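You operate a simulated robot arm through the tools that you are given. There is no shell and no other tool. Be economical: measure what you need, move in short steps, check, and stop when the job is done.

Carry out the task below with a simulated robot arm. There is one attempt and no reset: what you move stays moved.

JOB
Press the bush flush into the black roller and rack it.
Fine: shut the white latch over it first; lever back, latch open, roller in the green rack. Where these are worked on the way, their far stop is far enough and under half their travel is too little: white latch.

Only the result counts: the job must be done as asked and must still hold three seconds after the hand-in. Knocking over, shifting, dropping, spilling or breaking anything else fails it.

ROBOT AND FRAMES
A 6-joint arm with a two-finger parallel gripper, fixed in place. Base frame: the origin is at the foot of the arm, x ahead of it, y to its left, z up; the work surface is at about z = 840. Units: mm, degrees, N and s.
With the tool pointing down near the work surface it reaches from about 260 to 680 mm from the base axis. Its first joint turns from -66.0 to 66.0 degrees. Payload 2.9 kg.
Tool frame: the origin (TCP) lies between the finger pads and is the grasp point; the fingertips stand 30 mm ahead of it; z points along the fingers, y is the line along which they close. Largest opening 110 mm; finger width 20, thickness 10; the body of the gripper, 48 by 112 mm, starts 55 mm behind the TCP.
Orientation is that of the tool frame in the base frame, as [roll, pitch, yaw] about the fixed x, y, z axes, in that order (R = Rz(yaw) Ry(pitch) Rx(roll)). With the fingers straight down and closing along the base's y, the tool's x points along the base's -x, its y along +y and its z along -z.

CONTROLS
- The arm moves only by the tool jog_arm. Its argument "moves" is a list of rows, each an object of numbers (a shift or turn left out is 0, a gripper value left out holds the last): "x", "y", "z": the shift along the tool's x, y, z in units of 200 mm (1.0 is 200 mm); "wx", "wy", "wz": the turn, a rotation vector about the tool's x, y, z in units of 90 degrees (1.0 is 90 degrees); "jaw": the closure in counts, from 0 (fully open) to 255 (shut). In form: [{"x": .., "y": .., "z": .., "wx": .., "wy": .., "wz": .., "jaw": ..}, ...]. A call has 1 to 10 rows; each row is the pose to reach, as a shift and turn from the pose commanded when the call began, along the tool's axes at that moment. A call with a number of a shift or a turn outside -1 to 1 is refused whole. A row lasts 0.2 s, in which the tool goes at most 50 mm and 8.6 degrees; a call with a longer step from one row to the next is refused whole, and so is a gripper value outside its range. A pose out of reach is approached as far as the arm can. The call stops where the force on the tool passes 70 N (or 10 N more than at its start, if that is more) or the arm is blocked; 0.2 s more then pass. The fingers move at their own pace (about 108 mm/s each) and stop on an object; they squeeze with about 32 N. The grip force told is the motor's: it shows also when the fingers shut on nothing. Time passes only in rows, and 0.2 s behind the last, so rows that repeat a pose let the fingers close. The reply holds the time, the measured pose of the TCP, the force on the tool along the base axes, the opening and the grip force, in the units named above and with some noise, with the torque about the TCP (base axes, N m) and any sound that the robot's microphone picked up.
- Cameras (640 x 400 px; columns grow to the right, rows downward): "scene" is fixed at [72.3, 425, 1394.3]; the picture's right is [-0.83, -0.56, 0.00], its down [-0.27, 0.40, -0.88] and it looks along [0.49, -0.72, -0.48] (base axes); focal length 343 px, centre (320, 200). "wrist" rides on the gripper at [72, 17, -103] in the tool frame; the picture's right is [-0.23, 0.97, 0.00], its down [-0.76, -0.18, -0.62] and it looks along [-0.61, -0.14, 0.78] (tool axes); focal length 222 px, centre (320, 200). There is no depth. A picture from a camera that has moved, and an enlarged one, comes with that camera's place and axes in the base frame and with its lens.
- grab_frame(camera): a new picture of that camera. No time passes.
- zoom(camera, box): a new picture of the part [left, top, right, bottom] of that camera's present view, enlarged. No time passes.
- close_job(): hands the job in; it is judged then, once.

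Go step by step. Nothing tells you positions but the pictures and the camera data: compare them with the known pose of the tool, close in by small moves and look again before you grip or let go. The budget is 120 turns and 76 pictures, counting those below and the enlarged ones. Unless the task says otherwise, let go and move clear before handing in, and close with one line.

The tools are called after "Call:" by a JSON object that holds its "op" and its "data". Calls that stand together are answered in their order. jog_arm: Moves the arm, as the interface text tells. Its arguments: {"type":"object","properties":{"moves":{"type":"array","items":{"type":"object","properties":{"x":{"type":"number"},"y":{"type":"number"},"z":{"type":"number"},"wx":{"type":"number"},"wy":{"type":"number"},"wz":{"type":"number"},"jaw":{"type":"number"}}}}},"required":["moves"]} The other tools are called the same way: grab_frame (camera) takes a picture; zoom (camera, box) takes an enlarged picture of a part of a camera's view; close_job () hands the job in.

At the start:

```text
clock: 0.0
ee_pos: [287.7, -262.3, 1241.2]
orientation: [-179.9, 0.0, -180.0]
contact_force: [-0.4, -0.8, -0.4]
wrist_torque: [0.01, -0.02, -0.03]
gripper_width: 110.1
grasp_force: 0.1
```

scene: 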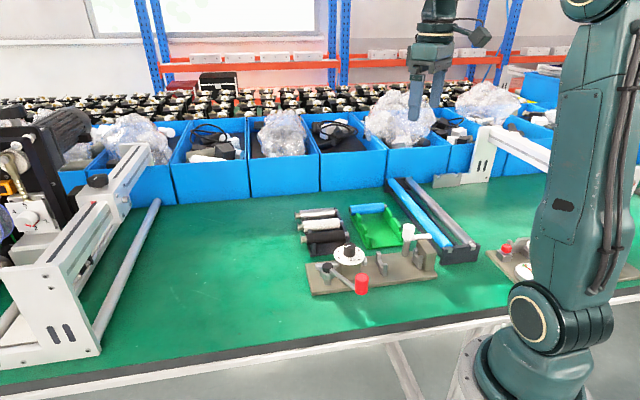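
wrist: 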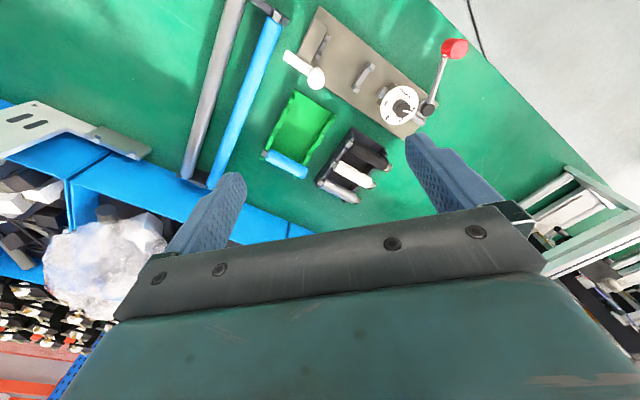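

I see a fixture board with a white latch, a white dial and a red-knobbed lever, plus rollers in a dark holder and a green rack. I'll zoom in first to understand them.

Call:
{"op": "zoom", "data": {"camera": "scene", "box": [280, 170, 480, 310]}}

Call:
{"op": "zoom", "data": {"camera": "wrist", "box": [240, 0, 500, 210]}}

```text
2.86 times, centred on (380, 240) of scene
camera zoom: at [72.3, 425.0, 1394.3], right [-0.83, -0.56, 0.0], down [-0.27, 0.4, -0.88], along [0.49, -0.72, -0.48], focal length 981 px, centre (149, 86)
```

zoom: 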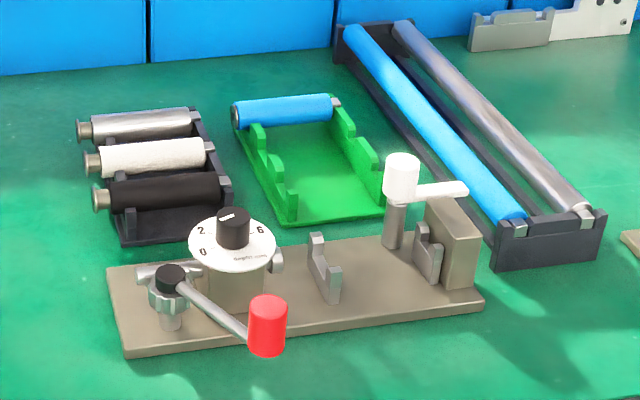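

```text
1.90 times, centred on (370, 105) of wrist
camera zoom: at [213.1, -244.9, 1343.5], right [0.23, 0.97, 0.0], down [0.76, -0.18, 0.62], along [0.61, -0.14, -0.78], focal length 423 px, centre (225, 381)
```

zoom: 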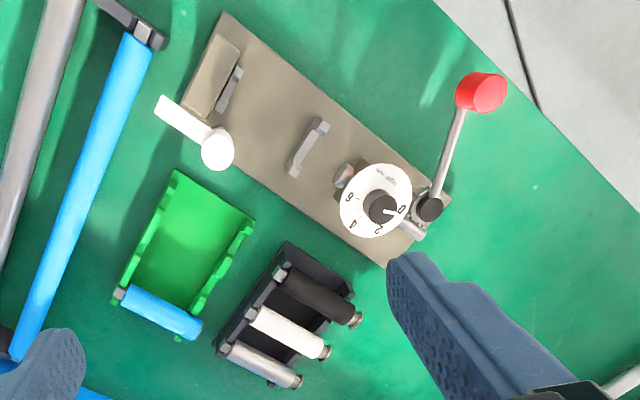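

The black roller lies parallel to the board at roughly (480,-187), its bush end pointing the same way as the press ram. I'll turn the tool 45° and move to a closer look.

Call:
{"op": "jog_arm", "data": {"moves": [{"x": -0.06, "y": 0.05, "z": 0.13, "wz": -0.083}, {"x": -0.12, "y": 0.1, "z": 0.26, "wz": -0.167}, {"x": -0.18, "y": 0.15, "z": 0.4, "wz": -0.25}, {"x": -0.24, "y": 0.2, "z": 0.53, "wz": -0.333}, {"x": -0.3, "y": 0.22, "z": 0.66, "wz": -0.417}, {"x": -0.36, "y": 0.24, "z": 0.7, "wz": -0.5}, {"x": -0.36, "y": 0.24, "z": 0.7, "wz": -0.5}]}}

Call:
{"op": "grab_frame", "data": {"camera": "wrist"}}

Call:
{"op": "zoom", "data": {"camera": "scene", "box": [290, 190, 450, 300]}}

```text
clock: 1.6
ee_pos: [358.3, -210.6, 1097.3]
orientation: [-180.0, -0.1, -135.0]
contact_force: [0.3, 0.3, -0.4]
wrist_torque: [-0.01, 0.0, 0.0]
gripper_width: 109.9
grasp_force: 0.1
```

```text
71 pictures are left
camera wrist: at [293.7, -251.3, 1201.3], right [-0.53, 0.85, 0.0], down [0.66, 0.41, 0.62], along [0.53, 0.33, -0.78], focal length 222 px, centre (320, 200)
```

wrist: 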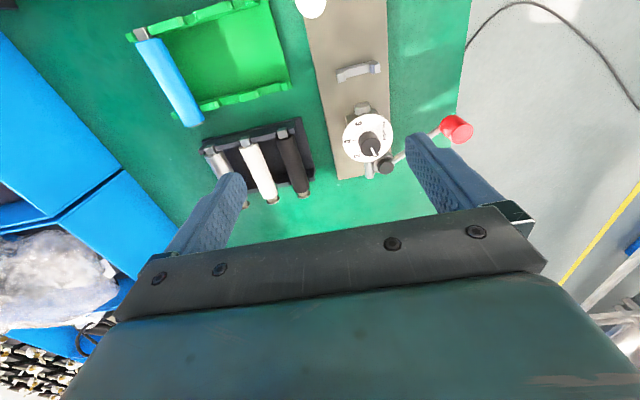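

```text
3.64 times, centred on (370, 245) of scene
camera zoom: at [72.3, 425.1, 1394.3], right [-0.83, -0.56, 0.0], down [-0.27, 0.4, -0.88], along [0.49, -0.72, -0.48], focal length 1249 px, centre (138, 36)
```

zoom: 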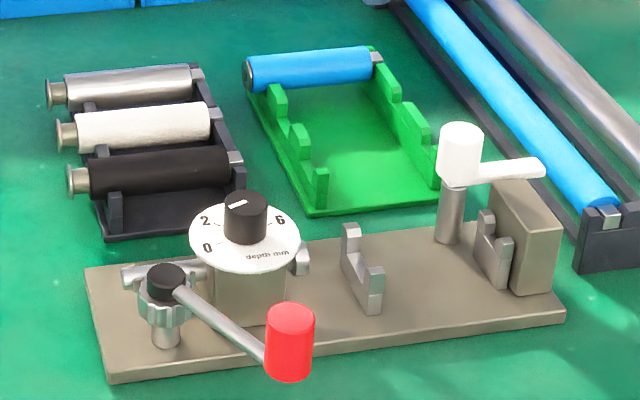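

There is a "depth mm" dial on the press. I'll zoom in to read it and look at the bushes.

Call:
{"op": "zoom", "data": {"camera": "wrist", "box": [330, 100, 410, 180]}}

Call:
{"op": "zoom", "data": {"camera": "scene", "box": [290, 195, 390, 265]}}

Call:
{"op": "zoom", "data": {"camera": "wrist", "box": [200, 120, 330, 210]}}

```text
5.00 times, centred on (370, 140) of wrist
camera zoom: at [293.7, -251.3, 1201.3], right [-0.53, 0.85, 0.0], down [0.66, 0.41, 0.62], along [0.53, 0.33, -0.78], focal length 1111 px, centre (70, 500)
```

zoom: 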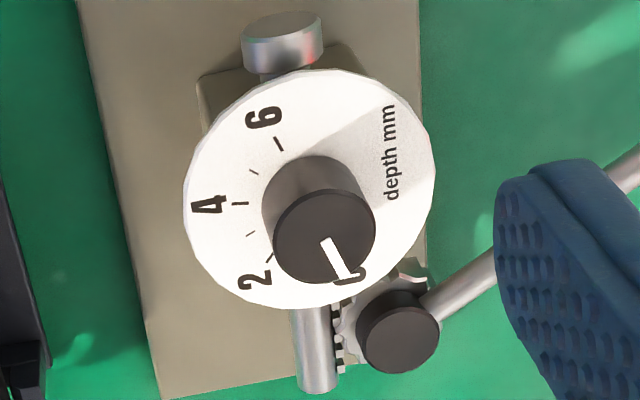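

```text
5.71 times, centred on (340, 230) of scene
camera zoom: at [72.3, 425.1, 1394.3], right [-0.83, -0.56, 0.0], down [-0.27, 0.4, -0.88], along [0.49, -0.72, -0.48], focal length 1962 px, centre (206, 29)
```

zoom: 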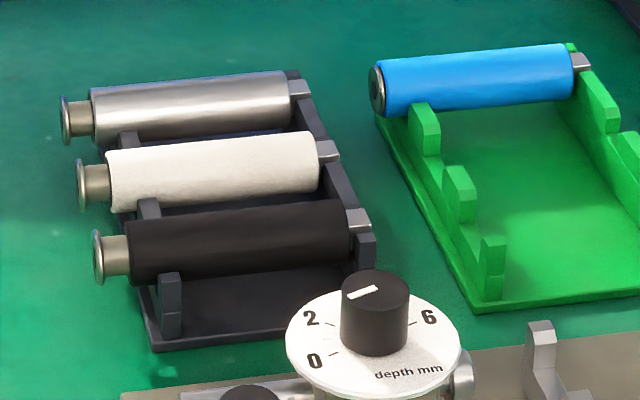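

```text
4.44 times, centred on (265, 165) of wrist
camera zoom: at [293.7, -251.3, 1201.3], right [-0.53, 0.85, 0.0], down [0.66, 0.41, 0.62], along [0.53, 0.33, -0.78], focal length 987 px, centre (564, 356)
```

zoom: 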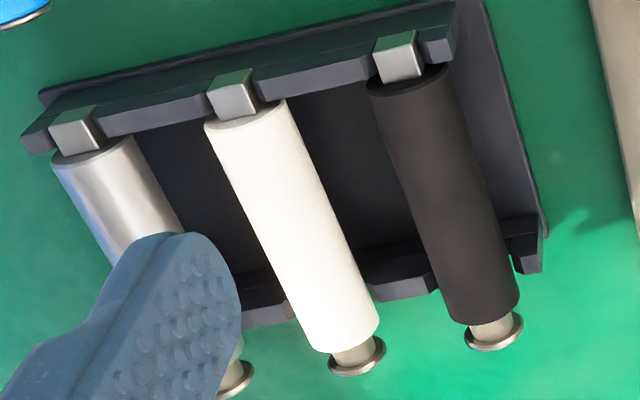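

The dial already points at 0 (no depth below the face, so flush), and I'll leave it there. The black roller axis is near (474,-189,878); I'll pre-close the jaws to about 48 mm and hover above it.

Call:
{"op": "jog_arm", "data": {"moves": [{"x": -0.1, "y": -0.07, "z": 0.13, "jaw": 144}, {"x": -0.2, "y": -0.14, "z": 0.26}, {"x": -0.3, "y": -0.21, "z": 0.4}, {"x": -0.4, "y": -0.28, "z": 0.54}, {"x": -0.485, "y": -0.333, "z": 0.686}, {"x": -0.485, "y": -0.333, "z": 0.686}]}}

Call:
{"op": "grab_frame", "data": {"camera": "wrist"}}

Call:
{"op": "zoom", "data": {"camera": "scene", "box": [280, 170, 440, 270]}}

```text
clock: 3.0
ee_pos: [474.2, -192.9, 962.9]
orientation: [-180.0, -0.1, -135.0]
contact_force: [0.3, -0.1, 0.7]
wrist_torque: [-0.01, -0.02, -0.02]
gripper_width: 47.7
grasp_force: 0.0
```

```text
66 pictures are left
camera wrist: at [410.0, -231.4, 1065.5], right [-0.53, 0.85, 0.0], down [0.66, 0.41, 0.62], along [0.53, 0.33, -0.78], focal length 222 px, centre (320, 200)
```

wrist: 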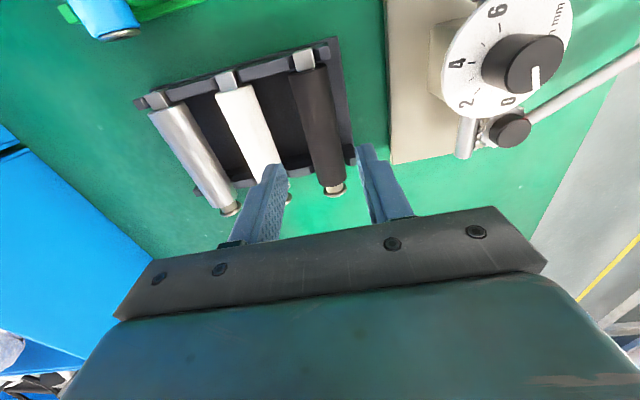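

```text
4.00 times, centred on (360, 220) of scene
camera zoom: at [72.3, 425.1, 1394.3], right [-0.83, -0.56, 0.0], down [-0.27, 0.4, -0.88], along [0.49, -0.72, -0.48], focal length 1374 px, centre (160, 120)
```

zoom: 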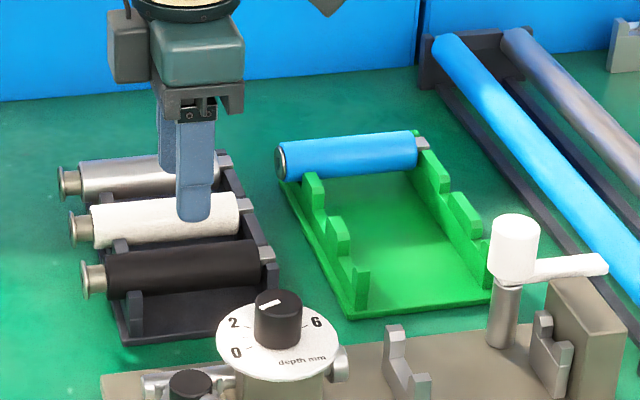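

The roller centre works out to about (476,-188). I'll descend with a small correction, then look before closing.

Call:
{"op": "jog_arm", "data": {"moves": [{"x": -0.015, "y": 0.01, "z": 0.12}, {"x": -0.023, "y": 0.01, "z": 0.22}, {"x": -0.023, "y": 0.01, "z": 0.3}, {"x": -0.023, "y": 0.01, "z": 0.37}, {"x": -0.023, "y": 0.01, "z": 0.37}]}}

Call:
{"op": "grab_frame", "data": {"camera": "wrist"}}

Call:
{"op": "zoom", "data": {"camera": "scene", "box": [280, 180, 400, 260]}}

```text
clock: 4.2
ee_pos: [476.8, -188.8, 890.0]
orientation: [-180.0, 0.0, -135.0]
contact_force: [-0.8, -0.3, -1.2]
wrist_torque: [-0.02, 0.0, -0.02]
gripper_width: 47.9
grasp_force: 0.1
```

```text
64 pictures are left
camera wrist: at [412.5, -227.7, 993.0], right [-0.53, 0.85, 0.0], down [0.66, 0.41, 0.62], along [0.53, 0.33, -0.78], focal length 222 px, centre (320, 200)
```

wrist: 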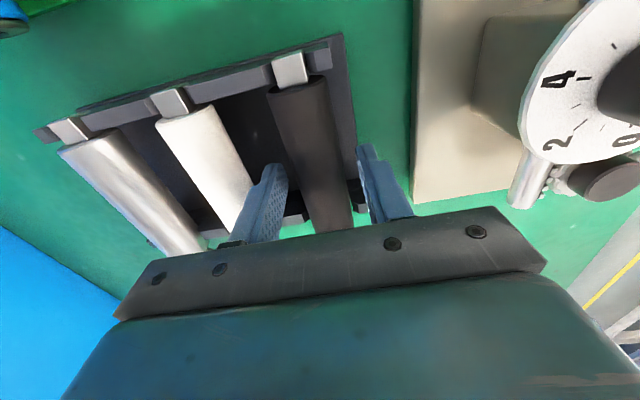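

```text
5.00 times, centred on (340, 220) of scene
camera zoom: at [72.3, 425.0, 1394.3], right [-0.83, -0.56, 0.0], down [-0.27, 0.4, -0.88], along [0.49, -0.72, -0.48], focal length 1717 px, centre (220, 100)
```

zoom: 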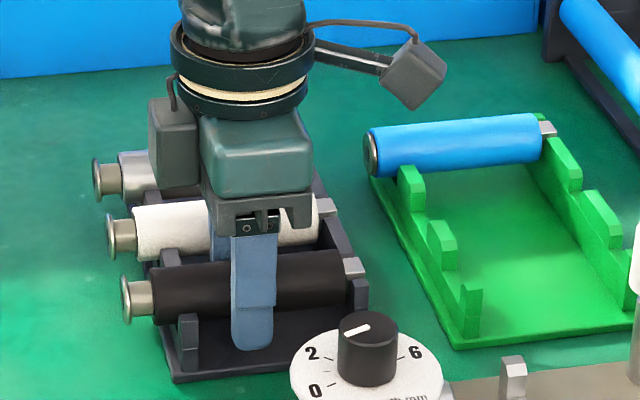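

The fingers straddle the black roller near its middle, so I'll close and lift it a little.

Call:
{"op": "jog_arm", "data": {"moves": [{"jaw": 255}, {"jaw": 255}, {"jaw": 255}]}}

Call:
{"op": "jog_arm", "data": {"moves": [{"z": -0.1}, {"z": -0.25}, {"z": -0.45}, {"z": -0.45}]}}

Call:
{"op": "grab_frame", "data": {"camera": "wrist"}}

Call:
{"op": "zoom", "data": {"camera": "scene", "box": [280, 150, 440, 250]}}

```text
clock: 5.0
ee_pos: [476.7, -188.1, 890.7]
orientation: [-179.9, 0.0, -135.0]
contact_force: [-0.2, 0.9, -0.6]
wrist_torque: [-0.03, 0.03, -0.02]
gripper_width: 28.6
grasp_force: 32.0
```

```text
clock: 6.0
ee_pos: [479.3, -188.7, 980.3]
orientation: [180.0, -0.1, -135.0]
contact_force: [-0.7, -0.5, -1.9]
wrist_torque: [0.01, 0.04, 0.0]
gripper_width: 28.7
grasp_force: 32.1
```

```text
62 pictures are left
camera wrist: at [414.9, -228.2, 1083.5], right [-0.53, 0.85, 0.0], down [0.66, 0.41, 0.62], along [0.53, 0.33, -0.78], focal length 222 px, centre (320, 200)
```

wrist: 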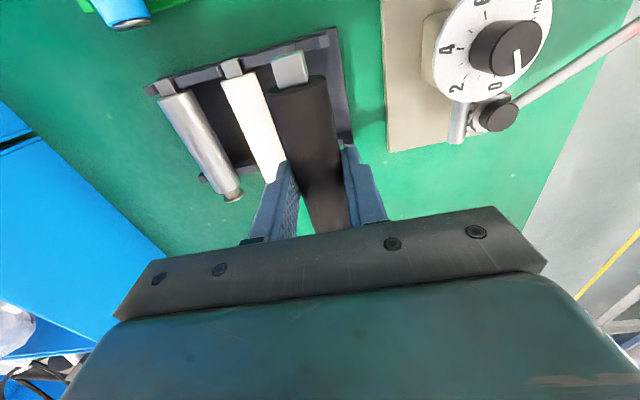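

```text
4.00 times, centred on (360, 200) of scene
camera zoom: at [72.4, 425.0, 1394.3], right [-0.83, -0.56, 0.0], down [-0.27, 0.4, -0.88], along [0.49, -0.72, -0.48], focal length 1374 px, centre (160, 200)
```

zoom: 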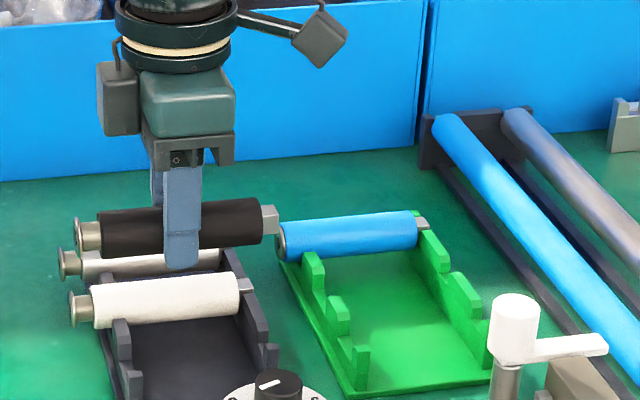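

The roller (28 mm diameter) is held level. From the pictures the cradle axis lies on the line x−y≈494 with the target body centre near (288.5,−205.5), so I'll lift and move above it.

Call:
{"op": "jog_arm", "data": {"moves": [{"z": -0.2}, {"x": 0.147, "y": 0.123, "z": -0.2}, {"x": 0.294, "y": 0.246, "z": -0.2}, {"x": 0.44, "y": 0.37, "z": -0.2}, {"x": 0.587, "y": 0.492, "z": -0.2}, {"x": 0.734, "y": 0.615, "z": -0.2}, {"x": 0.734, "y": 0.615, "z": 0.0}, {"x": 0.734, "y": 0.615, "z": 0.0}]}}

Call:
{"op": "grab_frame", "data": {"camera": "wrist"}}

Call:
{"op": "zoom", "data": {"camera": "scene", "box": [330, 150, 490, 300]}}

```text
clock: 7.8
ee_pos: [286.2, -204.3, 978.8]
orientation: [180.0, -0.1, -135.1]
contact_force: [-0.4, -0.1, -2.0]
wrist_torque: [-0.02, 0.04, -0.01]
gripper_width: 28.7
grasp_force: 31.8
```

```text
60 pictures are left
camera wrist: at [222.6, -243.7, 1081.4], right [-0.53, 0.85, 0.0], down [0.66, 0.41, 0.62], along [0.53, 0.33, -0.78], focal length 222 px, centre (320, 200)
```

wrist: 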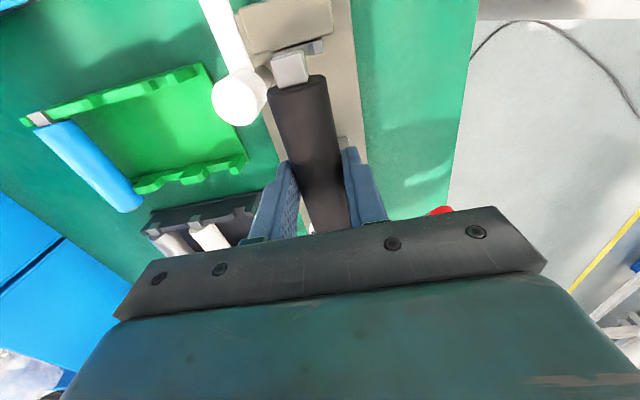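

```text
2.67 times, centred on (410, 225) of scene
camera zoom: at [72.3, 425.0, 1394.3], right [-0.83, -0.56, 0.0], down [-0.27, 0.4, -0.88], along [0.49, -0.72, -0.48], focal length 916 px, centre (80, 133)
```

zoom: 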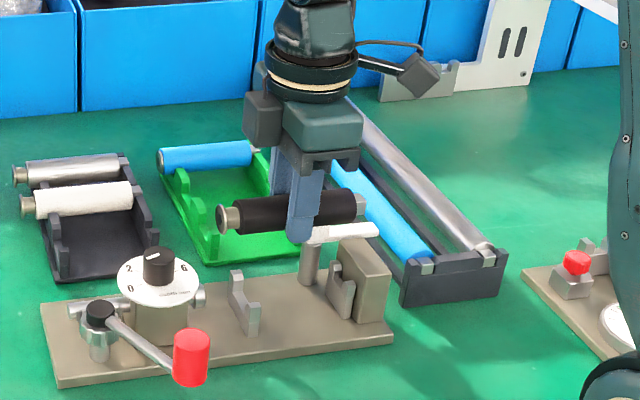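

I'll zoom in on the hex end against the end cradle and the stop block.

Call:
{"op": "zoom", "data": {"camera": "wrist", "box": [190, 0, 390, 125]}}

Call:
{"op": "zoom", "data": {"camera": "scene", "box": [370, 200, 490, 280]}}

```text
3.20 times, centred on (290, 62) of wrist
camera zoom: at [222.6, -243.7, 1081.4], right [-0.53, 0.85, 0.0], down [0.66, 0.41, 0.62], along [0.53, 0.33, -0.78], focal length 711 px, centre (416, 640)
```

zoom: 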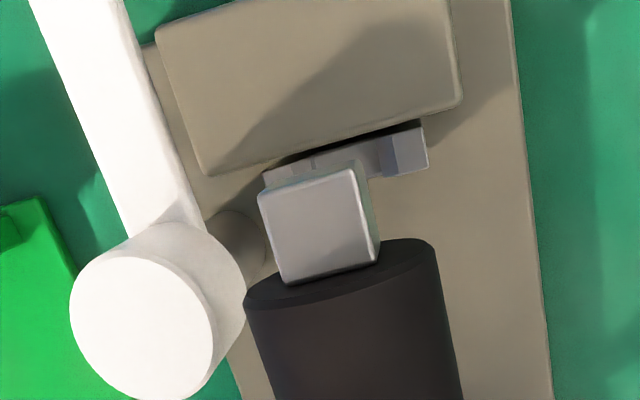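

```text
5.00 times, centred on (430, 240) of scene
camera zoom: at [72.3, 425.0, 1394.3], right [-0.83, -0.56, 0.0], down [-0.27, 0.4, -0.88], along [0.49, -0.72, -0.48], focal length 1717 px, centre (-230, 0)
```

zoom: 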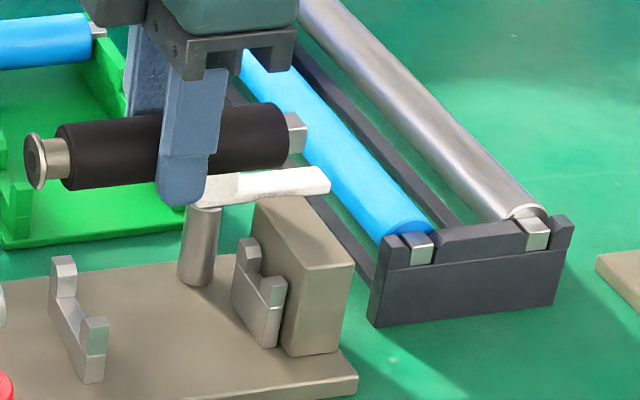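

The square end sits almost at the stop block face. I'll shift 3 mm toward the press and about 2 mm sideways, then descend partway and check again.

Call:
{"op": "jog_arm", "data": {"moves": [{"x": -0.015, "y": -0.009, "z": 0.08}, {"x": -0.015, "y": -0.009, "z": 0.16}, {"x": -0.015, "y": -0.009, "z": 0.22}, {"x": -0.015, "y": -0.009, "z": 0.22}]}}

Call:
{"op": "zoom", "data": {"camera": "wrist", "box": [190, 0, 390, 125]}}

Call:
{"op": "zoom", "data": {"camera": "scene", "box": [330, 200, 450, 280]}}

```text
clock: 8.8
ee_pos: [290.7, -202.8, 936.1]
orientation: [-179.9, 0.0, -135.0]
contact_force: [0.6, 0.3, -1.5]
wrist_torque: [0.02, 0.03, -0.02]
gripper_width: 28.7
grasp_force: 32.0
```

```text
3.20 times, centred on (290, 62) of wrist
camera zoom: at [226.0, -242.3, 1038.2], right [-0.53, 0.85, 0.0], down [0.66, 0.41, 0.62], along [0.53, 0.33, -0.78], focal length 711 px, centre (416, 640)
```

zoom: 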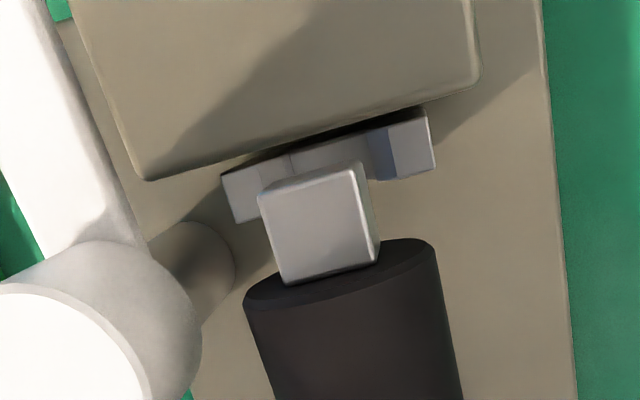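

```text
5.00 times, centred on (390, 240) of scene
camera zoom: at [72.4, 425.0, 1394.3], right [-0.83, -0.56, 0.0], down [-0.27, 0.4, -0.88], along [0.49, -0.72, -0.48], focal length 1717 px, centre (-30, 0)
```

zoom: 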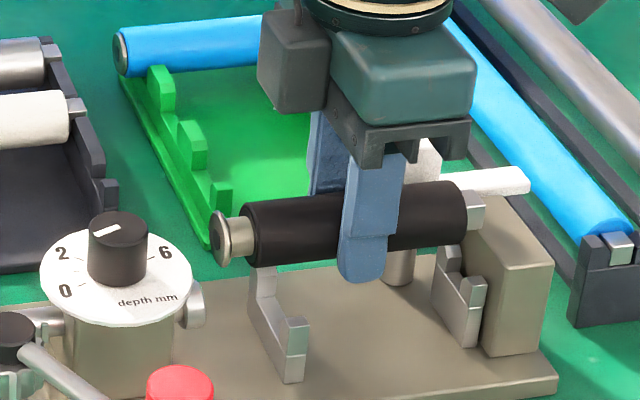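

The alignment is nearly right: about 1.6 mm more sideways is needed, and there are about 3 mm clear at the block and several at the ram. I'll descend further.

Call:
{"op": "jog_arm", "data": {"moves": [{"y": -0.008, "z": 0.05}, {"y": -0.008, "z": 0.1}, {"y": -0.008, "z": 0.1}]}}

Call:
{"op": "zoom", "data": {"camera": "wrist", "box": [190, 0, 390, 125]}}

Call:
{"op": "zoom", "data": {"camera": "scene", "box": [330, 200, 450, 280]}}

```text
clock: 9.6
ee_pos: [291.6, -204.0, 914.7]
orientation: [-180.0, 0.1, -135.0]
contact_force: [-0.2, 0.7, -2.1]
wrist_torque: [-0.03, 0.0, 0.0]
gripper_width: 29.0
grasp_force: 32.1
```

```text
3.20 times, centred on (290, 62) of wrist
camera zoom: at [226.9, -243.2, 1017.7], right [-0.53, 0.85, 0.0], down [0.66, 0.41, 0.62], along [0.53, 0.33, -0.78], focal length 711 px, centre (416, 640)
```

zoom: 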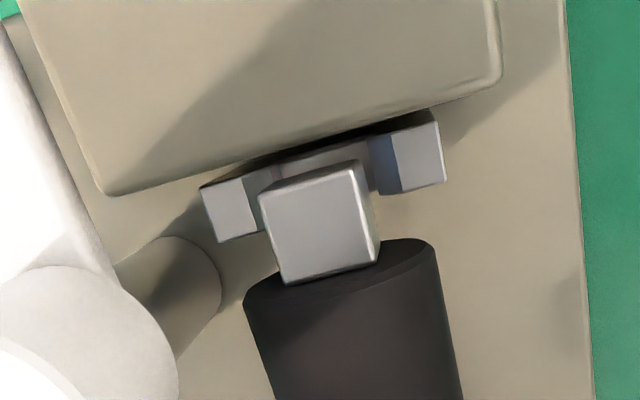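

```text
5.00 times, centred on (390, 240) of scene
camera zoom: at [72.4, 425.0, 1394.3], right [-0.83, -0.56, 0.0], down [-0.27, 0.4, -0.88], along [0.49, -0.72, -0.48], focal length 1717 px, centre (-30, 0)
```

zoom: 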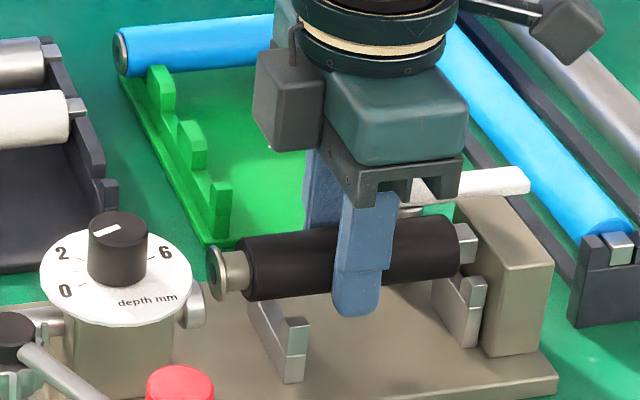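

The square shaft lines up with the slot. I'll continue down gently.

Call:
{"op": "jog_arm", "data": {"moves": [{"z": 0.025}, {"z": 0.05}, {"z": 0.05}]}}

Call:
{"op": "zoom", "data": {"camera": "wrist", "box": [190, 0, 390, 125]}}

Call:
{"op": "zoom", "data": {"camera": "scene", "box": [330, 200, 450, 280]}}

```text
clock: 10.4
ee_pos: [291.7, -205.4, 905.1]
orientation: [-179.9, -0.1, -135.1]
contact_force: [-2.0, 1.5, -2.4]
wrist_torque: [0.04, 0.04, -0.08]
gripper_width: 28.8
grasp_force: 32.1
```

```text
3.20 times, centred on (290, 62) of wrist
camera zoom: at [227.0, -244.4, 1008.2], right [-0.53, 0.85, 0.0], down [0.66, 0.41, 0.62], along [0.53, 0.33, -0.78], focal length 711 px, centre (416, 640)
```

zoom: 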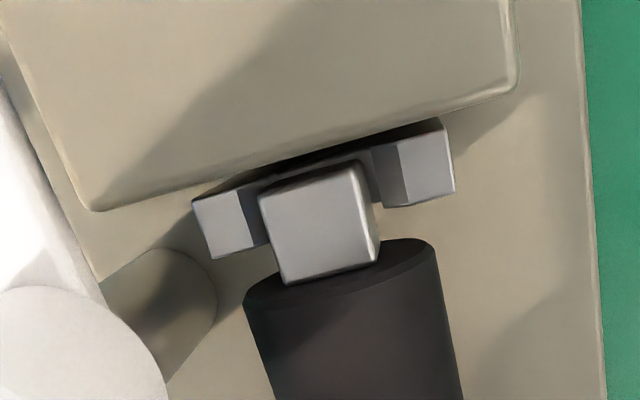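

```text
5.00 times, centred on (390, 240) of scene
camera zoom: at [72.3, 425.0, 1394.3], right [-0.83, -0.56, 0.0], down [-0.27, 0.4, -0.88], along [0.49, -0.72, -0.48], focal length 1717 px, centre (-30, 0)
```

zoom: 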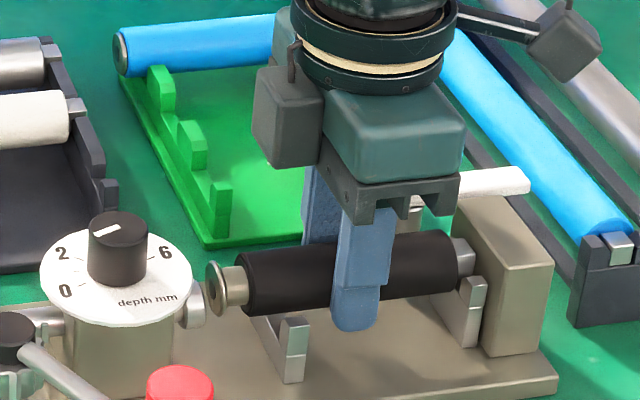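

The roller is entering the cradles with light contact. A few millimetres more.

Call:
{"op": "jog_arm", "data": {"moves": [{"z": 0.015}, {"z": 0.03}, {"z": 0.03}]}}

Call:
{"op": "zoom", "data": {"camera": "scene", "box": [350, 220, 430, 280]}}

```text
clock: 11.2
ee_pos: [290.7, -205.1, 899.9]
orientation: [180.0, 0.1, -135.0]
contact_force: [-0.2, -0.3, -1.6]
wrist_torque: [0.04, 0.03, -0.01]
gripper_width: 29.0
grasp_force: 31.8
```

```text
6.67 times, centred on (390, 250) of scene
camera zoom: at [72.4, 425.0, 1394.3], right [-0.83, -0.56, 0.0], down [-0.27, 0.4, -0.88], along [0.49, -0.72, -0.48], focal length 2289 px, centre (-147, -133)
```

zoom: 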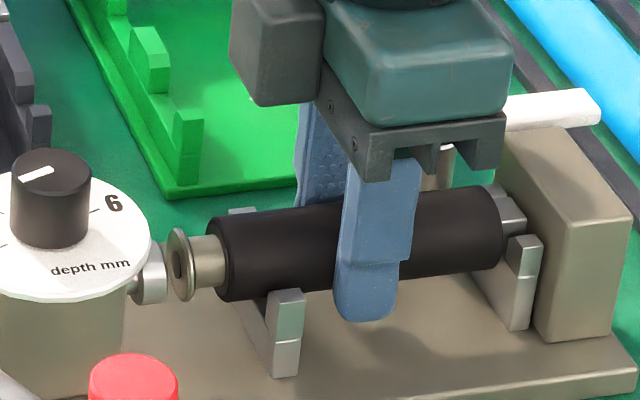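

Call:
{"op": "jog_arm", "data": {"moves": [{"z": 0.01}, {"z": 0.02}, {"z": 0.03}, {"z": 0.03}]}}

Call:
{"op": "zoom", "data": {"camera": "scene", "box": [350, 220, 430, 280]}}

```text
clock: 12.2
ee_pos: [289.9, -204.9, 894.3]
orientation: [-179.7, 0.1, -135.0]
contact_force: [-6.2, 7.5, 49.7]
wrist_torque: [0.22, 0.05, -0.33]
gripper_width: 29.1
grasp_force: 31.5
```

```text
6.67 times, centred on (390, 250) of scene
camera zoom: at [71.7, 425.6, 1394.1], right [-0.83, -0.56, 0.0], down [-0.27, 0.4, -0.88], along [0.49, -0.72, -0.48], focal length 2289 px, centre (-147, -133)
```

zoom: 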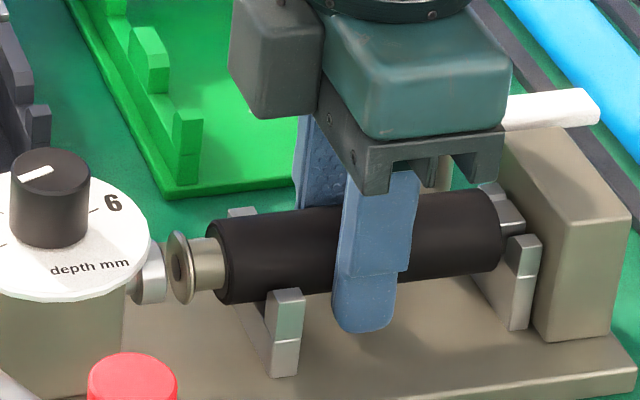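

The roller is seated at 50 N down, with the bush in line with the ram. I'll ease off, open and rise clear.

Call:
{"op": "jog_arm", "data": {"moves": [{"z": -0.006}, {"z": -0.006, "jaw": 144}, {"z": -0.006, "jaw": 144}, {"z": -0.1}, {"z": -0.3}, {"z": -0.5}, {"z": -0.6}, {"z": -0.6}]}}

Call:
{"op": "grab_frame", "data": {"camera": "wrist"}}

Call:
{"op": "zoom", "data": {"camera": "scene", "box": [340, 200, 460, 290]}}

```text
clock: 14.0
ee_pos: [287.8, -204.5, 1013.0]
orientation: [179.9, 0.0, -135.0]
contact_force: [-0.7, 1.2, 0.1]
wrist_torque: [0.0, 0.0, -0.02]
gripper_width: 47.8
grasp_force: 0.2
```

```text
48 pictures are left
camera wrist: at [224.1, -244.4, 1116.3], right [-0.53, 0.85, 0.0], down [0.66, 0.41, 0.62], along [0.53, 0.33, -0.78], focal length 222 px, centre (320, 200)
```

wrist: 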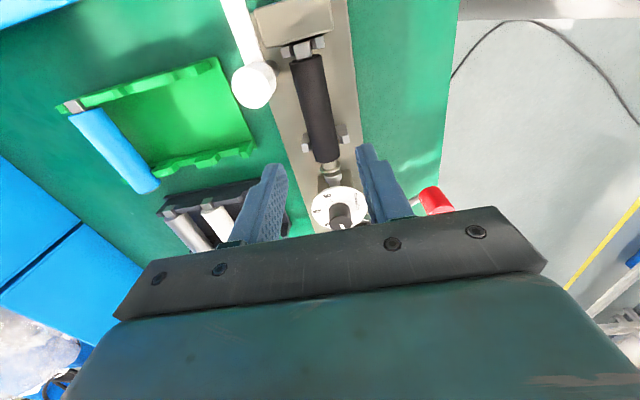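

```text
4.44 times, centred on (400, 245) of scene
camera zoom: at [72.3, 425.1, 1394.3], right [-0.83, -0.56, 0.0], down [-0.27, 0.4, -0.88], along [0.49, -0.72, -0.48], focal length 1526 px, centre (-36, 0)
```

zoom: 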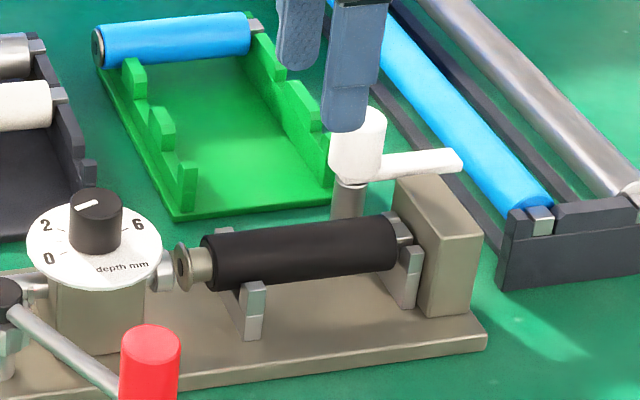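

The roller sits in its cradles. The white latch pivots at about (280,-267) with its arm (z≈910) pointing along the board, and it must swing about 90° over the roller's end. I'll close the jaws into a peg and set it down outside the arm.

Call:
{"op": "jog_arm", "data": {"moves": [{"x": 0.12, "y": -0.084, "jaw": 255}, {"x": 0.24, "y": -0.168}, {"x": 0.36, "y": -0.252}, {"x": 0.463, "y": -0.336}, {"x": 0.463, "y": -0.336, "z": 0.2}, {"x": 0.463, "y": -0.336, "z": 0.32}, {"x": 0.463, "y": -0.336, "z": 0.4}, {"x": 0.463, "y": -0.336, "z": 0.4}]}}

Call:
{"op": "grab_frame", "data": {"camera": "wrist"}}

Call:
{"op": "zoom", "data": {"camera": "scene", "box": [370, 190, 490, 280]}}

```text
clock: 15.8
ee_pos: [272.4, -317.1, 934.6]
orientation: [-180.0, -0.1, -135.1]
contact_force: [0.0, -0.1, 0.4]
wrist_torque: [0.0, -0.02, 0.01]
gripper_width: 0.0
grasp_force: 31.8
```

```text
46 pictures are left
camera wrist: at [208.5, -356.9, 1037.0], right [-0.53, 0.85, 0.0], down [0.66, 0.41, 0.62], along [0.53, 0.33, -0.78], focal length 222 px, centre (320, 200)
```

wrist: 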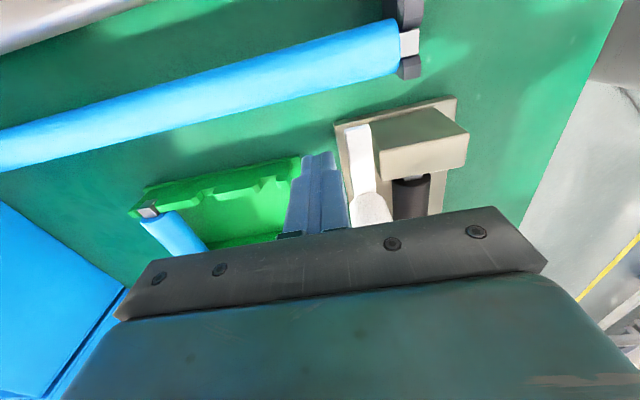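

```text
4.44 times, centred on (430, 235) of scene
camera zoom: at [72.3, 425.0, 1394.3], right [-0.83, -0.56, 0.0], down [-0.27, 0.4, -0.88], along [0.49, -0.72, -0.48], focal length 1526 px, centre (-169, 44)
```

zoom: 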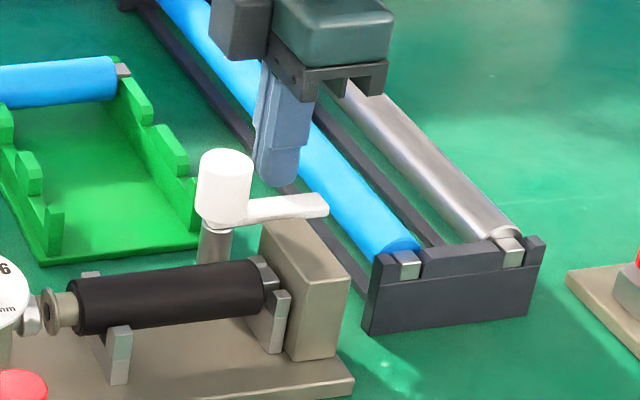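

The peg sits correctly beside the arm. I'll push it round along an arc, the first part now.

Call:
{"op": "jog_arm", "data": {"moves": [{"z": 0.015}, {"x": 0.004, "y": 0.054, "z": 0.015}, {"x": 0.01, "y": 0.1, "z": 0.015}, {"x": 0.017, "y": 0.146, "z": 0.015}, {"x": 0.01, "y": 0.185, "z": 0.015}, {"x": 0.003, "y": 0.223, "z": 0.015}]}}

Call:
{"op": "zoom", "data": {"camera": "scene", "box": [370, 190, 490, 280]}}

```text
clock: 17.2
ee_pos: [249.8, -296.7, 932.1]
orientation: [-178.0, -0.2, -135.3]
contact_force: [6.2, -6.4, -2.8]
wrist_torque: [-0.16, -0.13, -0.06]
gripper_width: 0.0
grasp_force: 32.1
stopped in row 6: the force on the tool passed its limit at 81 N (the readings are from after the stop); the commanded pose is now the measured one
```

```text
4.44 times, centred on (430, 235) of scene
camera zoom: at [72.5, 424.9, 1394.3], right [-0.83, -0.56, 0.0], down [-0.27, 0.4, -0.88], along [0.49, -0.72, -0.48], focal length 1526 px, centre (-169, 44)
```

zoom: 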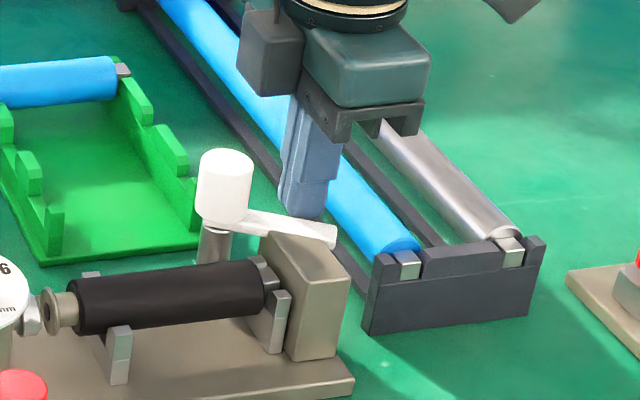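

The arm has turned roughly 20° and then resisted. I'll look closely to see whether it fouls the block.

Call:
{"op": "zoom", "data": {"camera": "wrist", "box": [270, 80, 470, 225]}}

Call:
{"op": "zoom", "data": {"camera": "scene", "box": [400, 215, 460, 260]}}

```text
2.76 times, centred on (370, 152) of wrist
camera zoom: at [182.7, -333.3, 1034.5], right [-0.53, 0.85, -0.04], down [0.65, 0.43, 0.63], along [0.55, 0.31, -0.78], focal length 613 px, centre (182, 331)
```

zoom: 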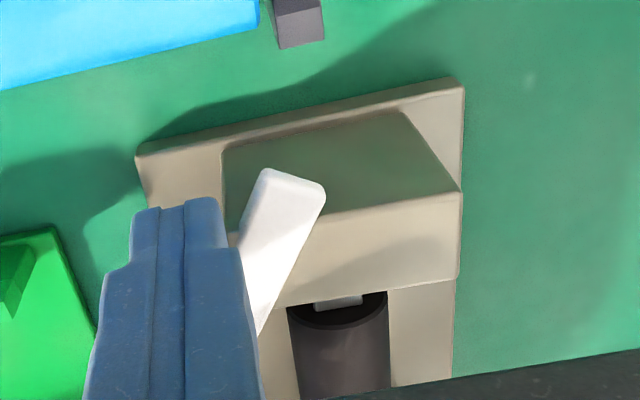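

```text
8.89 times, centred on (430, 238) of scene
camera zoom: at [72.5, 424.9, 1394.3], right [-0.83, -0.56, 0.0], down [-0.27, 0.4, -0.88], along [0.49, -0.72, -0.48], focal length 3052 px, centre (-658, -133)
```

zoom: 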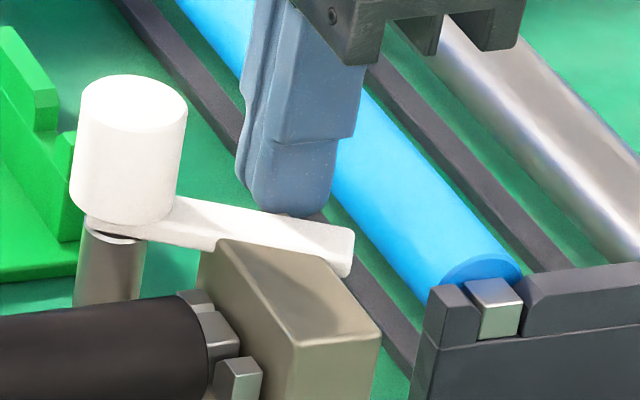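

The arm itself passes over the block; more likely my peg tip touched the block's edge. I'll back off, raise the peg about 7 mm and push again.

Call:
{"op": "jog_arm", "data": {"moves": [{"y": -0.03}, {"y": -0.03, "z": -0.03}, {"y": -0.03, "z": -0.035, "wx": -0.022}, {"y": -0.03, "z": -0.035, "wx": -0.022}]}}

Call:
{"op": "zoom", "data": {"camera": "scene", "box": [400, 215, 460, 260]}}

```text
clock: 18.2
ee_pos: [250.9, -299.8, 938.3]
orientation: [179.8, -0.4, -135.2]
contact_force: [0.1, 1.0, -0.2]
wrist_torque: [-0.04, -0.01, -0.02]
gripper_width: 0.4
grasp_force: 31.9
```

```text
8.89 times, centred on (430, 238) of scene
camera zoom: at [72.3, 425.0, 1394.3], right [-0.83, -0.56, 0.0], down [-0.27, 0.4, -0.88], along [0.49, -0.72, -0.48], focal length 3052 px, centre (-658, -133)
```

zoom: 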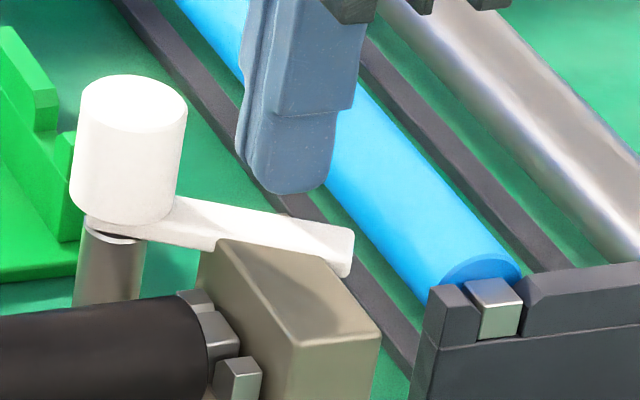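

Call:
{"op": "zoom", "data": {"camera": "scene", "box": [415, 230, 440, 248]}}

Call:
{"op": "zoom", "data": {"camera": "wrist", "box": [310, 110, 430, 200]}}

```text
16.00 times, centred on (428, 239) of scene
camera zoom: at [72.3, 425.0, 1394.3], right [-0.83, -0.56, 0.0], down [-0.27, 0.4, -0.88], along [0.49, -0.72, -0.48], focal length 5494 px, centre (-1400, -424)
```

zoom: 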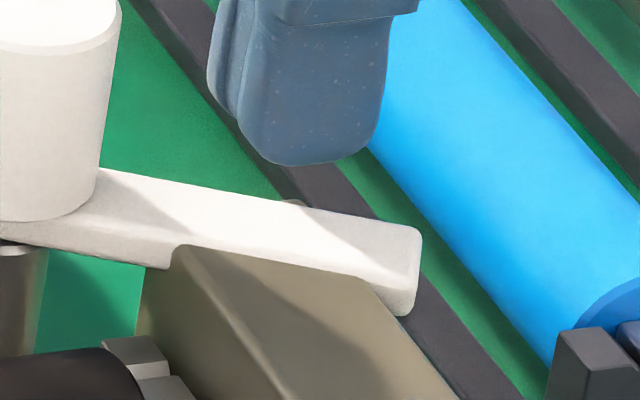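

```text
4.44 times, centred on (370, 155) of wrist
camera zoom: at [187.9, -339.3, 1041.2], right [-0.53, 0.85, 0.0], down [0.67, 0.41, 0.62], along [0.53, 0.33, -0.79], focal length 987 px, centre (98, 400)
```

zoom: 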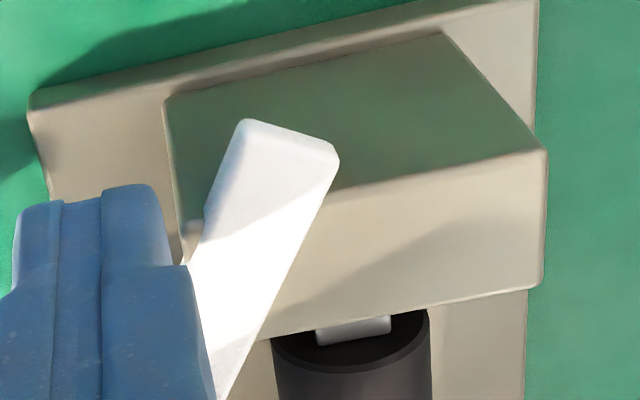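

The latch arm and block top overlap slightly in height, so the usable contact band is thin, with the arm top near z≈909. I'll try pushing with the tip at about 905.

Call:
{"op": "jog_arm", "data": {"moves": [{"z": 0.014}, {"x": 0.0, "y": 0.03, "z": 0.014}, {"x": -0.003, "y": 0.06, "z": 0.014}, {"x": -0.006, "y": 0.09, "z": 0.014}, {"x": -0.025, "y": 0.125, "z": 0.014}, {"x": -0.045, "y": 0.159, "z": 0.014}]}}

Call:
{"op": "zoom", "data": {"camera": "scene", "box": [400, 215, 460, 260]}}

```text
clock: 19.1
ee_pos: [248.7, -296.0, 935.0]
orientation: [-178.6, -0.4, -135.3]
contact_force: [-1.4, 0.3, 0.3]
wrist_torque: [0.01, 0.01, 0.01]
gripper_width: 0.0
grasp_force: 31.9
stopped in row 4: the force on the tool passed its limit at 76 N (the readings are from after the stop); the commanded pose is now the measured one
```

```text
8.89 times, centred on (430, 238) of scene
camera zoom: at [72.3, 425.1, 1394.3], right [-0.83, -0.56, 0.0], down [-0.27, 0.4, -0.88], along [0.49, -0.72, -0.48], focal length 3052 px, centre (-658, -133)
```

zoom: 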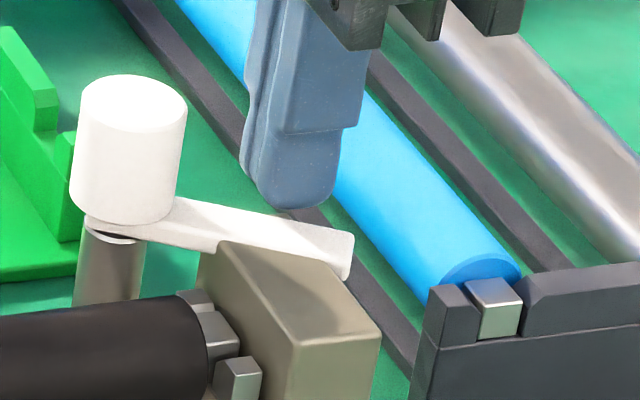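

It's unclear whether the peg is stopped by the block corner or by the latch itself. I'll test by pushing nearer the pivot, where the peg is clear of the block.

Call:
{"op": "jog_arm", "data": {"moves": [{"x": 0, "y": -0.06, "wx": -0.015}, {"x": -0.047, "y": -0.06, "wx": -0.015}, {"x": -0.047, "y": -0.06, "z": 0.025, "wx": -0.015}, {"x": -0.055, "y": -0.04, "z": 0.025, "wx": -0.015}, {"x": -0.062, "y": -0.02, "z": 0.025, "wx": -0.015}, {"x": -0.069, "y": -0.004, "z": 0.025, "wx": -0.015}]}}

Call:
{"op": "zoom", "data": {"camera": "scene", "box": [400, 215, 460, 260]}}

```text
clock: 20.5
ee_pos: [259.7, -288.4, 931.8]
orientation: [-179.8, -0.6, -135.3]
contact_force: [4.3, -10.5, -7.5]
wrist_torque: [-0.23, -0.18, 0.14]
gripper_width: 0.0
grasp_force: 32.3
```

```text
8.89 times, centred on (430, 238) of scene
camera zoom: at [72.5, 424.7, 1394.4], right [-0.83, -0.56, 0.0], down [-0.27, 0.4, -0.88], along [0.49, -0.72, -0.48], focal length 3052 px, centre (-658, -133)
```

zoom: 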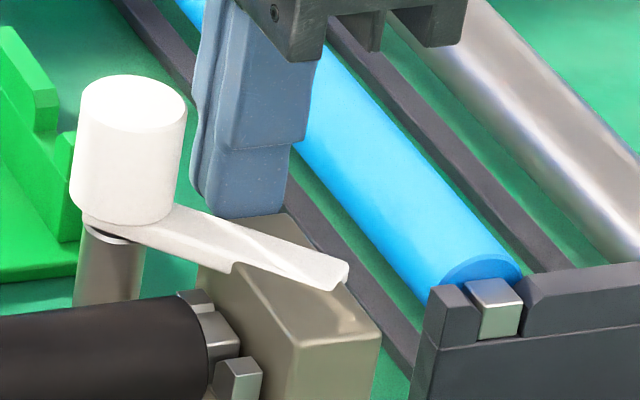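

Pushed nearer the pivot, the latch turns freely at about 11 N, so the earlier stop was the peg on the block. I'll raise the tip to 909 and sweep on, following the arm.

Call:
{"op": "jog_arm", "data": {"moves": [{"z": -0.036}, {"x": 0.049, "y": 0.02, "z": -0.036}, {"x": 0.042, "y": 0.045, "z": -0.036}, {"x": 0.035, "y": 0.066, "z": -0.036}, {"x": 0.02, "y": 0.095, "z": -0.036}, {"x": 0.001, "y": 0.124, "z": -0.036}]}}

Call:
{"op": "zoom", "data": {"camera": "scene", "box": [400, 215, 460, 260]}}

```text
clock: 21.9
ee_pos: [241.2, -269.0, 941.0]
orientation: [180.0, -0.5, -135.2]
contact_force: [0.3, -0.4, 0.2]
wrist_torque: [-0.04, 0.0, -0.02]
gripper_width: 0.0
grasp_force: 31.8
```

```text
8.89 times, centred on (430, 238) of scene
camera zoom: at [72.3, 425.0, 1394.3], right [-0.83, -0.56, 0.0], down [-0.27, 0.4, -0.88], along [0.49, -0.72, -0.48], focal length 3052 px, centre (-658, -133)
```

zoom: 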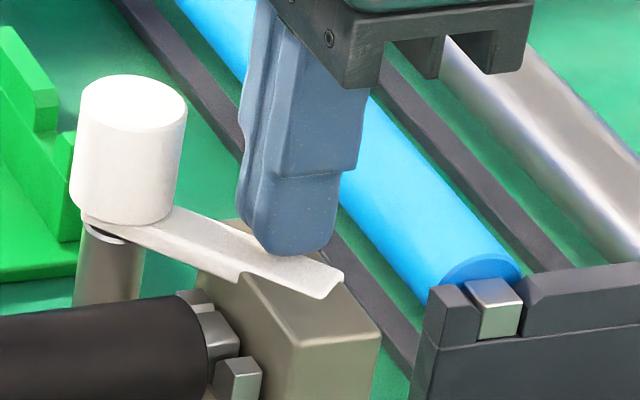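

The peg slid over the arm top, because the block leaves too thin a band there. I'll grip the latch's knob from above and twist it instead.

Call:
{"op": "jog_arm", "data": {"moves": [{"z": -0.15}, {"z": -0.35, "jaw": 110}, {"x": -0.075, "y": -0.066, "z": -0.35, "wx": 0.0, "wy": 0.005}, {"x": -0.1495, "y": -0.132, "z": -0.35, "wy": 0.005}, {"x": -0.1495, "y": -0.132, "z": -0.35, "wy": 0.005}]}}

Call:
{"op": "grab_frame", "data": {"camera": "wrist"}}

```text
clock: 23.1
ee_pos: [280.1, -267.5, 1007.9]
orientation: [-179.9, -1.0, -135.2]
contact_force: [0.2, 0.1, -0.1]
wrist_torque: [0.01, 0.01, 0.03]
gripper_width: 62.7
grasp_force: 0.0
```

```text
35 pictures are left
camera wrist: at [216.1, -305.3, 1111.7], right [-0.52, 0.85, 0.0], down [0.67, 0.42, 0.61], along [0.52, 0.32, -0.79], focal length 222 px, centre (320, 200)
```

wrist: 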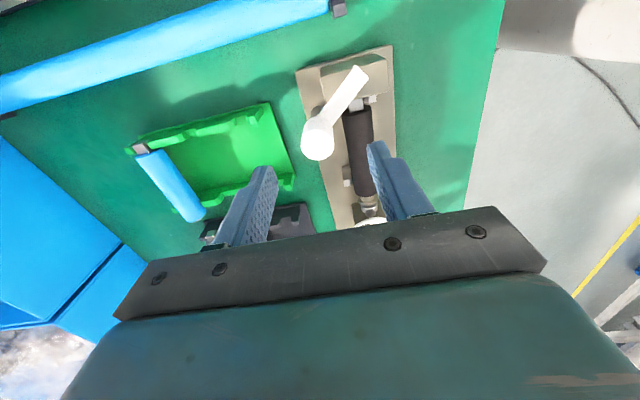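

The knob is at about (278,-269), almost under the TCP. I'll descend around it, grip it and twist.

Call:
{"op": "jog_arm", "data": {"moves": [{"x": 0.01, "z": 0.12, "wy": -0.011}, {"x": 0.01, "z": 0.24, "wy": -0.011}, {"x": 0.01, "z": 0.315, "wy": -0.011}, {"x": 0.01, "z": 0.315, "wy": -0.011}, {"x": 0.01, "z": 0.315, "wy": -0.011, "jaw": 255}, {"x": 0.01, "z": 0.315, "wy": -0.011, "jaw": 255}, {"x": 0.01, "z": 0.315, "wy": -0.011, "jaw": 255}]}}

Call:
{"op": "zoom", "data": {"camera": "scene", "box": [380, 200, 460, 260]}}

```text
clock: 24.7
ee_pos: [281.1, -270.0, 944.4]
orientation: [-179.9, 0.0, -135.3]
contact_force: [11.8, -12.4, -11.1]
wrist_torque: [-0.01, -0.16, -0.1]
gripper_width: 26.9
grasp_force: 45.4
```

```text
6.67 times, centred on (420, 230) of scene
camera zoom: at [72.8, 424.6, 1394.4], right [-0.83, -0.56, 0.0], down [-0.27, 0.4, -0.88], along [0.49, -0.72, -0.48], focal length 2289 px, centre (-347, 0)
```

zoom: 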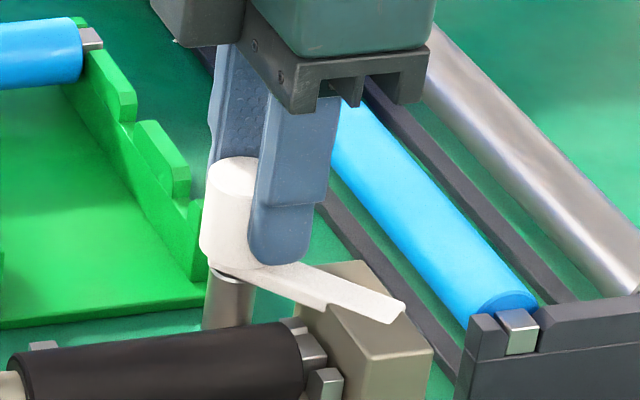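

I have the knob (27 mm) gripped. Easing the side load and twisting now.

Call:
{"op": "jog_arm", "data": {"moves": [{"y": -0.015, "wz": 0.03}, {"y": -0.015, "wz": 0.1}, {"y": -0.015, "wz": 0.17}, {"y": -0.015, "wz": 0.24}, {"y": -0.015, "wz": 0.31}, {"y": -0.015, "wz": 0.38}, {"y": -0.015, "wz": 0.45}]}}

Call:
{"op": "zoom", "data": {"camera": "scene", "box": [380, 200, 460, 260]}}

```text
clock: 26.3
ee_pos: [280.1, -269.0, 945.5]
orientation: [179.5, -0.3, -175.8]
contact_force: [-18.3, 29.3, 24.6]
wrist_torque: [0.02, -0.29, 0.11]
gripper_width: 27.2
grasp_force: 45.0
```

```text
6.67 times, centred on (420, 230) of scene
camera zoom: at [71.6, 426.1, 1394.0], right [-0.83, -0.56, 0.0], down [-0.27, 0.4, -0.88], along [0.49, -0.72, -0.48], focal length 2289 px, centre (-347, 0)
```

zoom: 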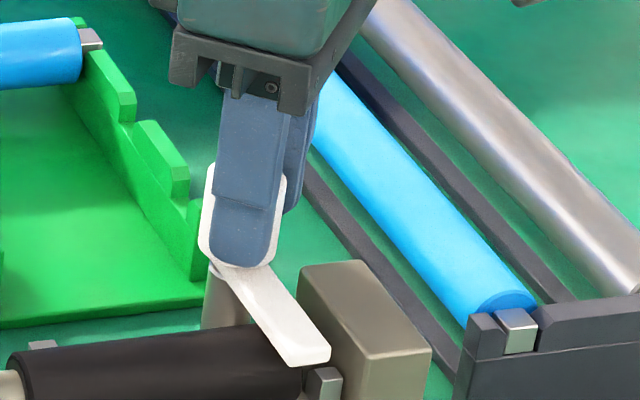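

That works: the arm has swung about 40° and now lies near the roller's end. I'll continue toward its stop.

Call:
{"op": "jog_arm", "data": {"moves": [{"x": 0.004, "y": 0.008}, {"x": 0.004, "y": 0.008, "wz": 0.06}, {"x": 0.004, "y": 0.008, "wz": 0.12}, {"x": 0.004, "y": 0.008, "wz": 0.18}, {"x": 0.004, "y": 0.008, "wz": 0.24}]}}

Call:
{"op": "zoom", "data": {"camera": "scene", "box": [380, 200, 460, 260]}}

```text
clock: 27.5
ee_pos: [280.6, -266.4, 945.0]
orientation: [179.6, -0.3, 162.7]
contact_force: [-5.1, 33.2, 7.5]
wrist_torque: [-0.09, -0.03, 0.67]
gripper_width: 27.3
grasp_force: 44.7
```

```text
6.67 times, centred on (420, 230) of scene
camera zoom: at [72.1, 426.0, 1394.0], right [-0.83, -0.56, 0.0], down [-0.27, 0.4, -0.88], along [0.49, -0.72, -0.48], focal length 2289 px, centre (-347, 0)
```

zoom: 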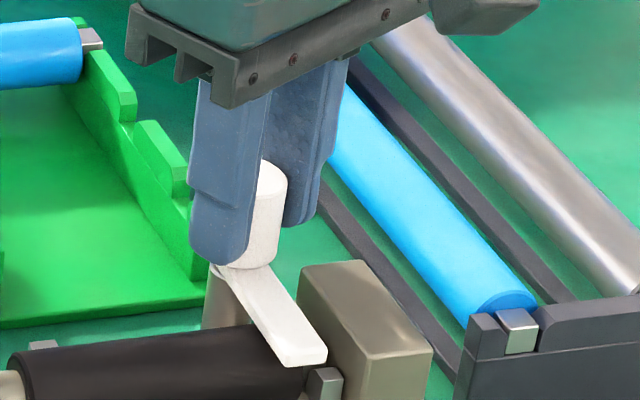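

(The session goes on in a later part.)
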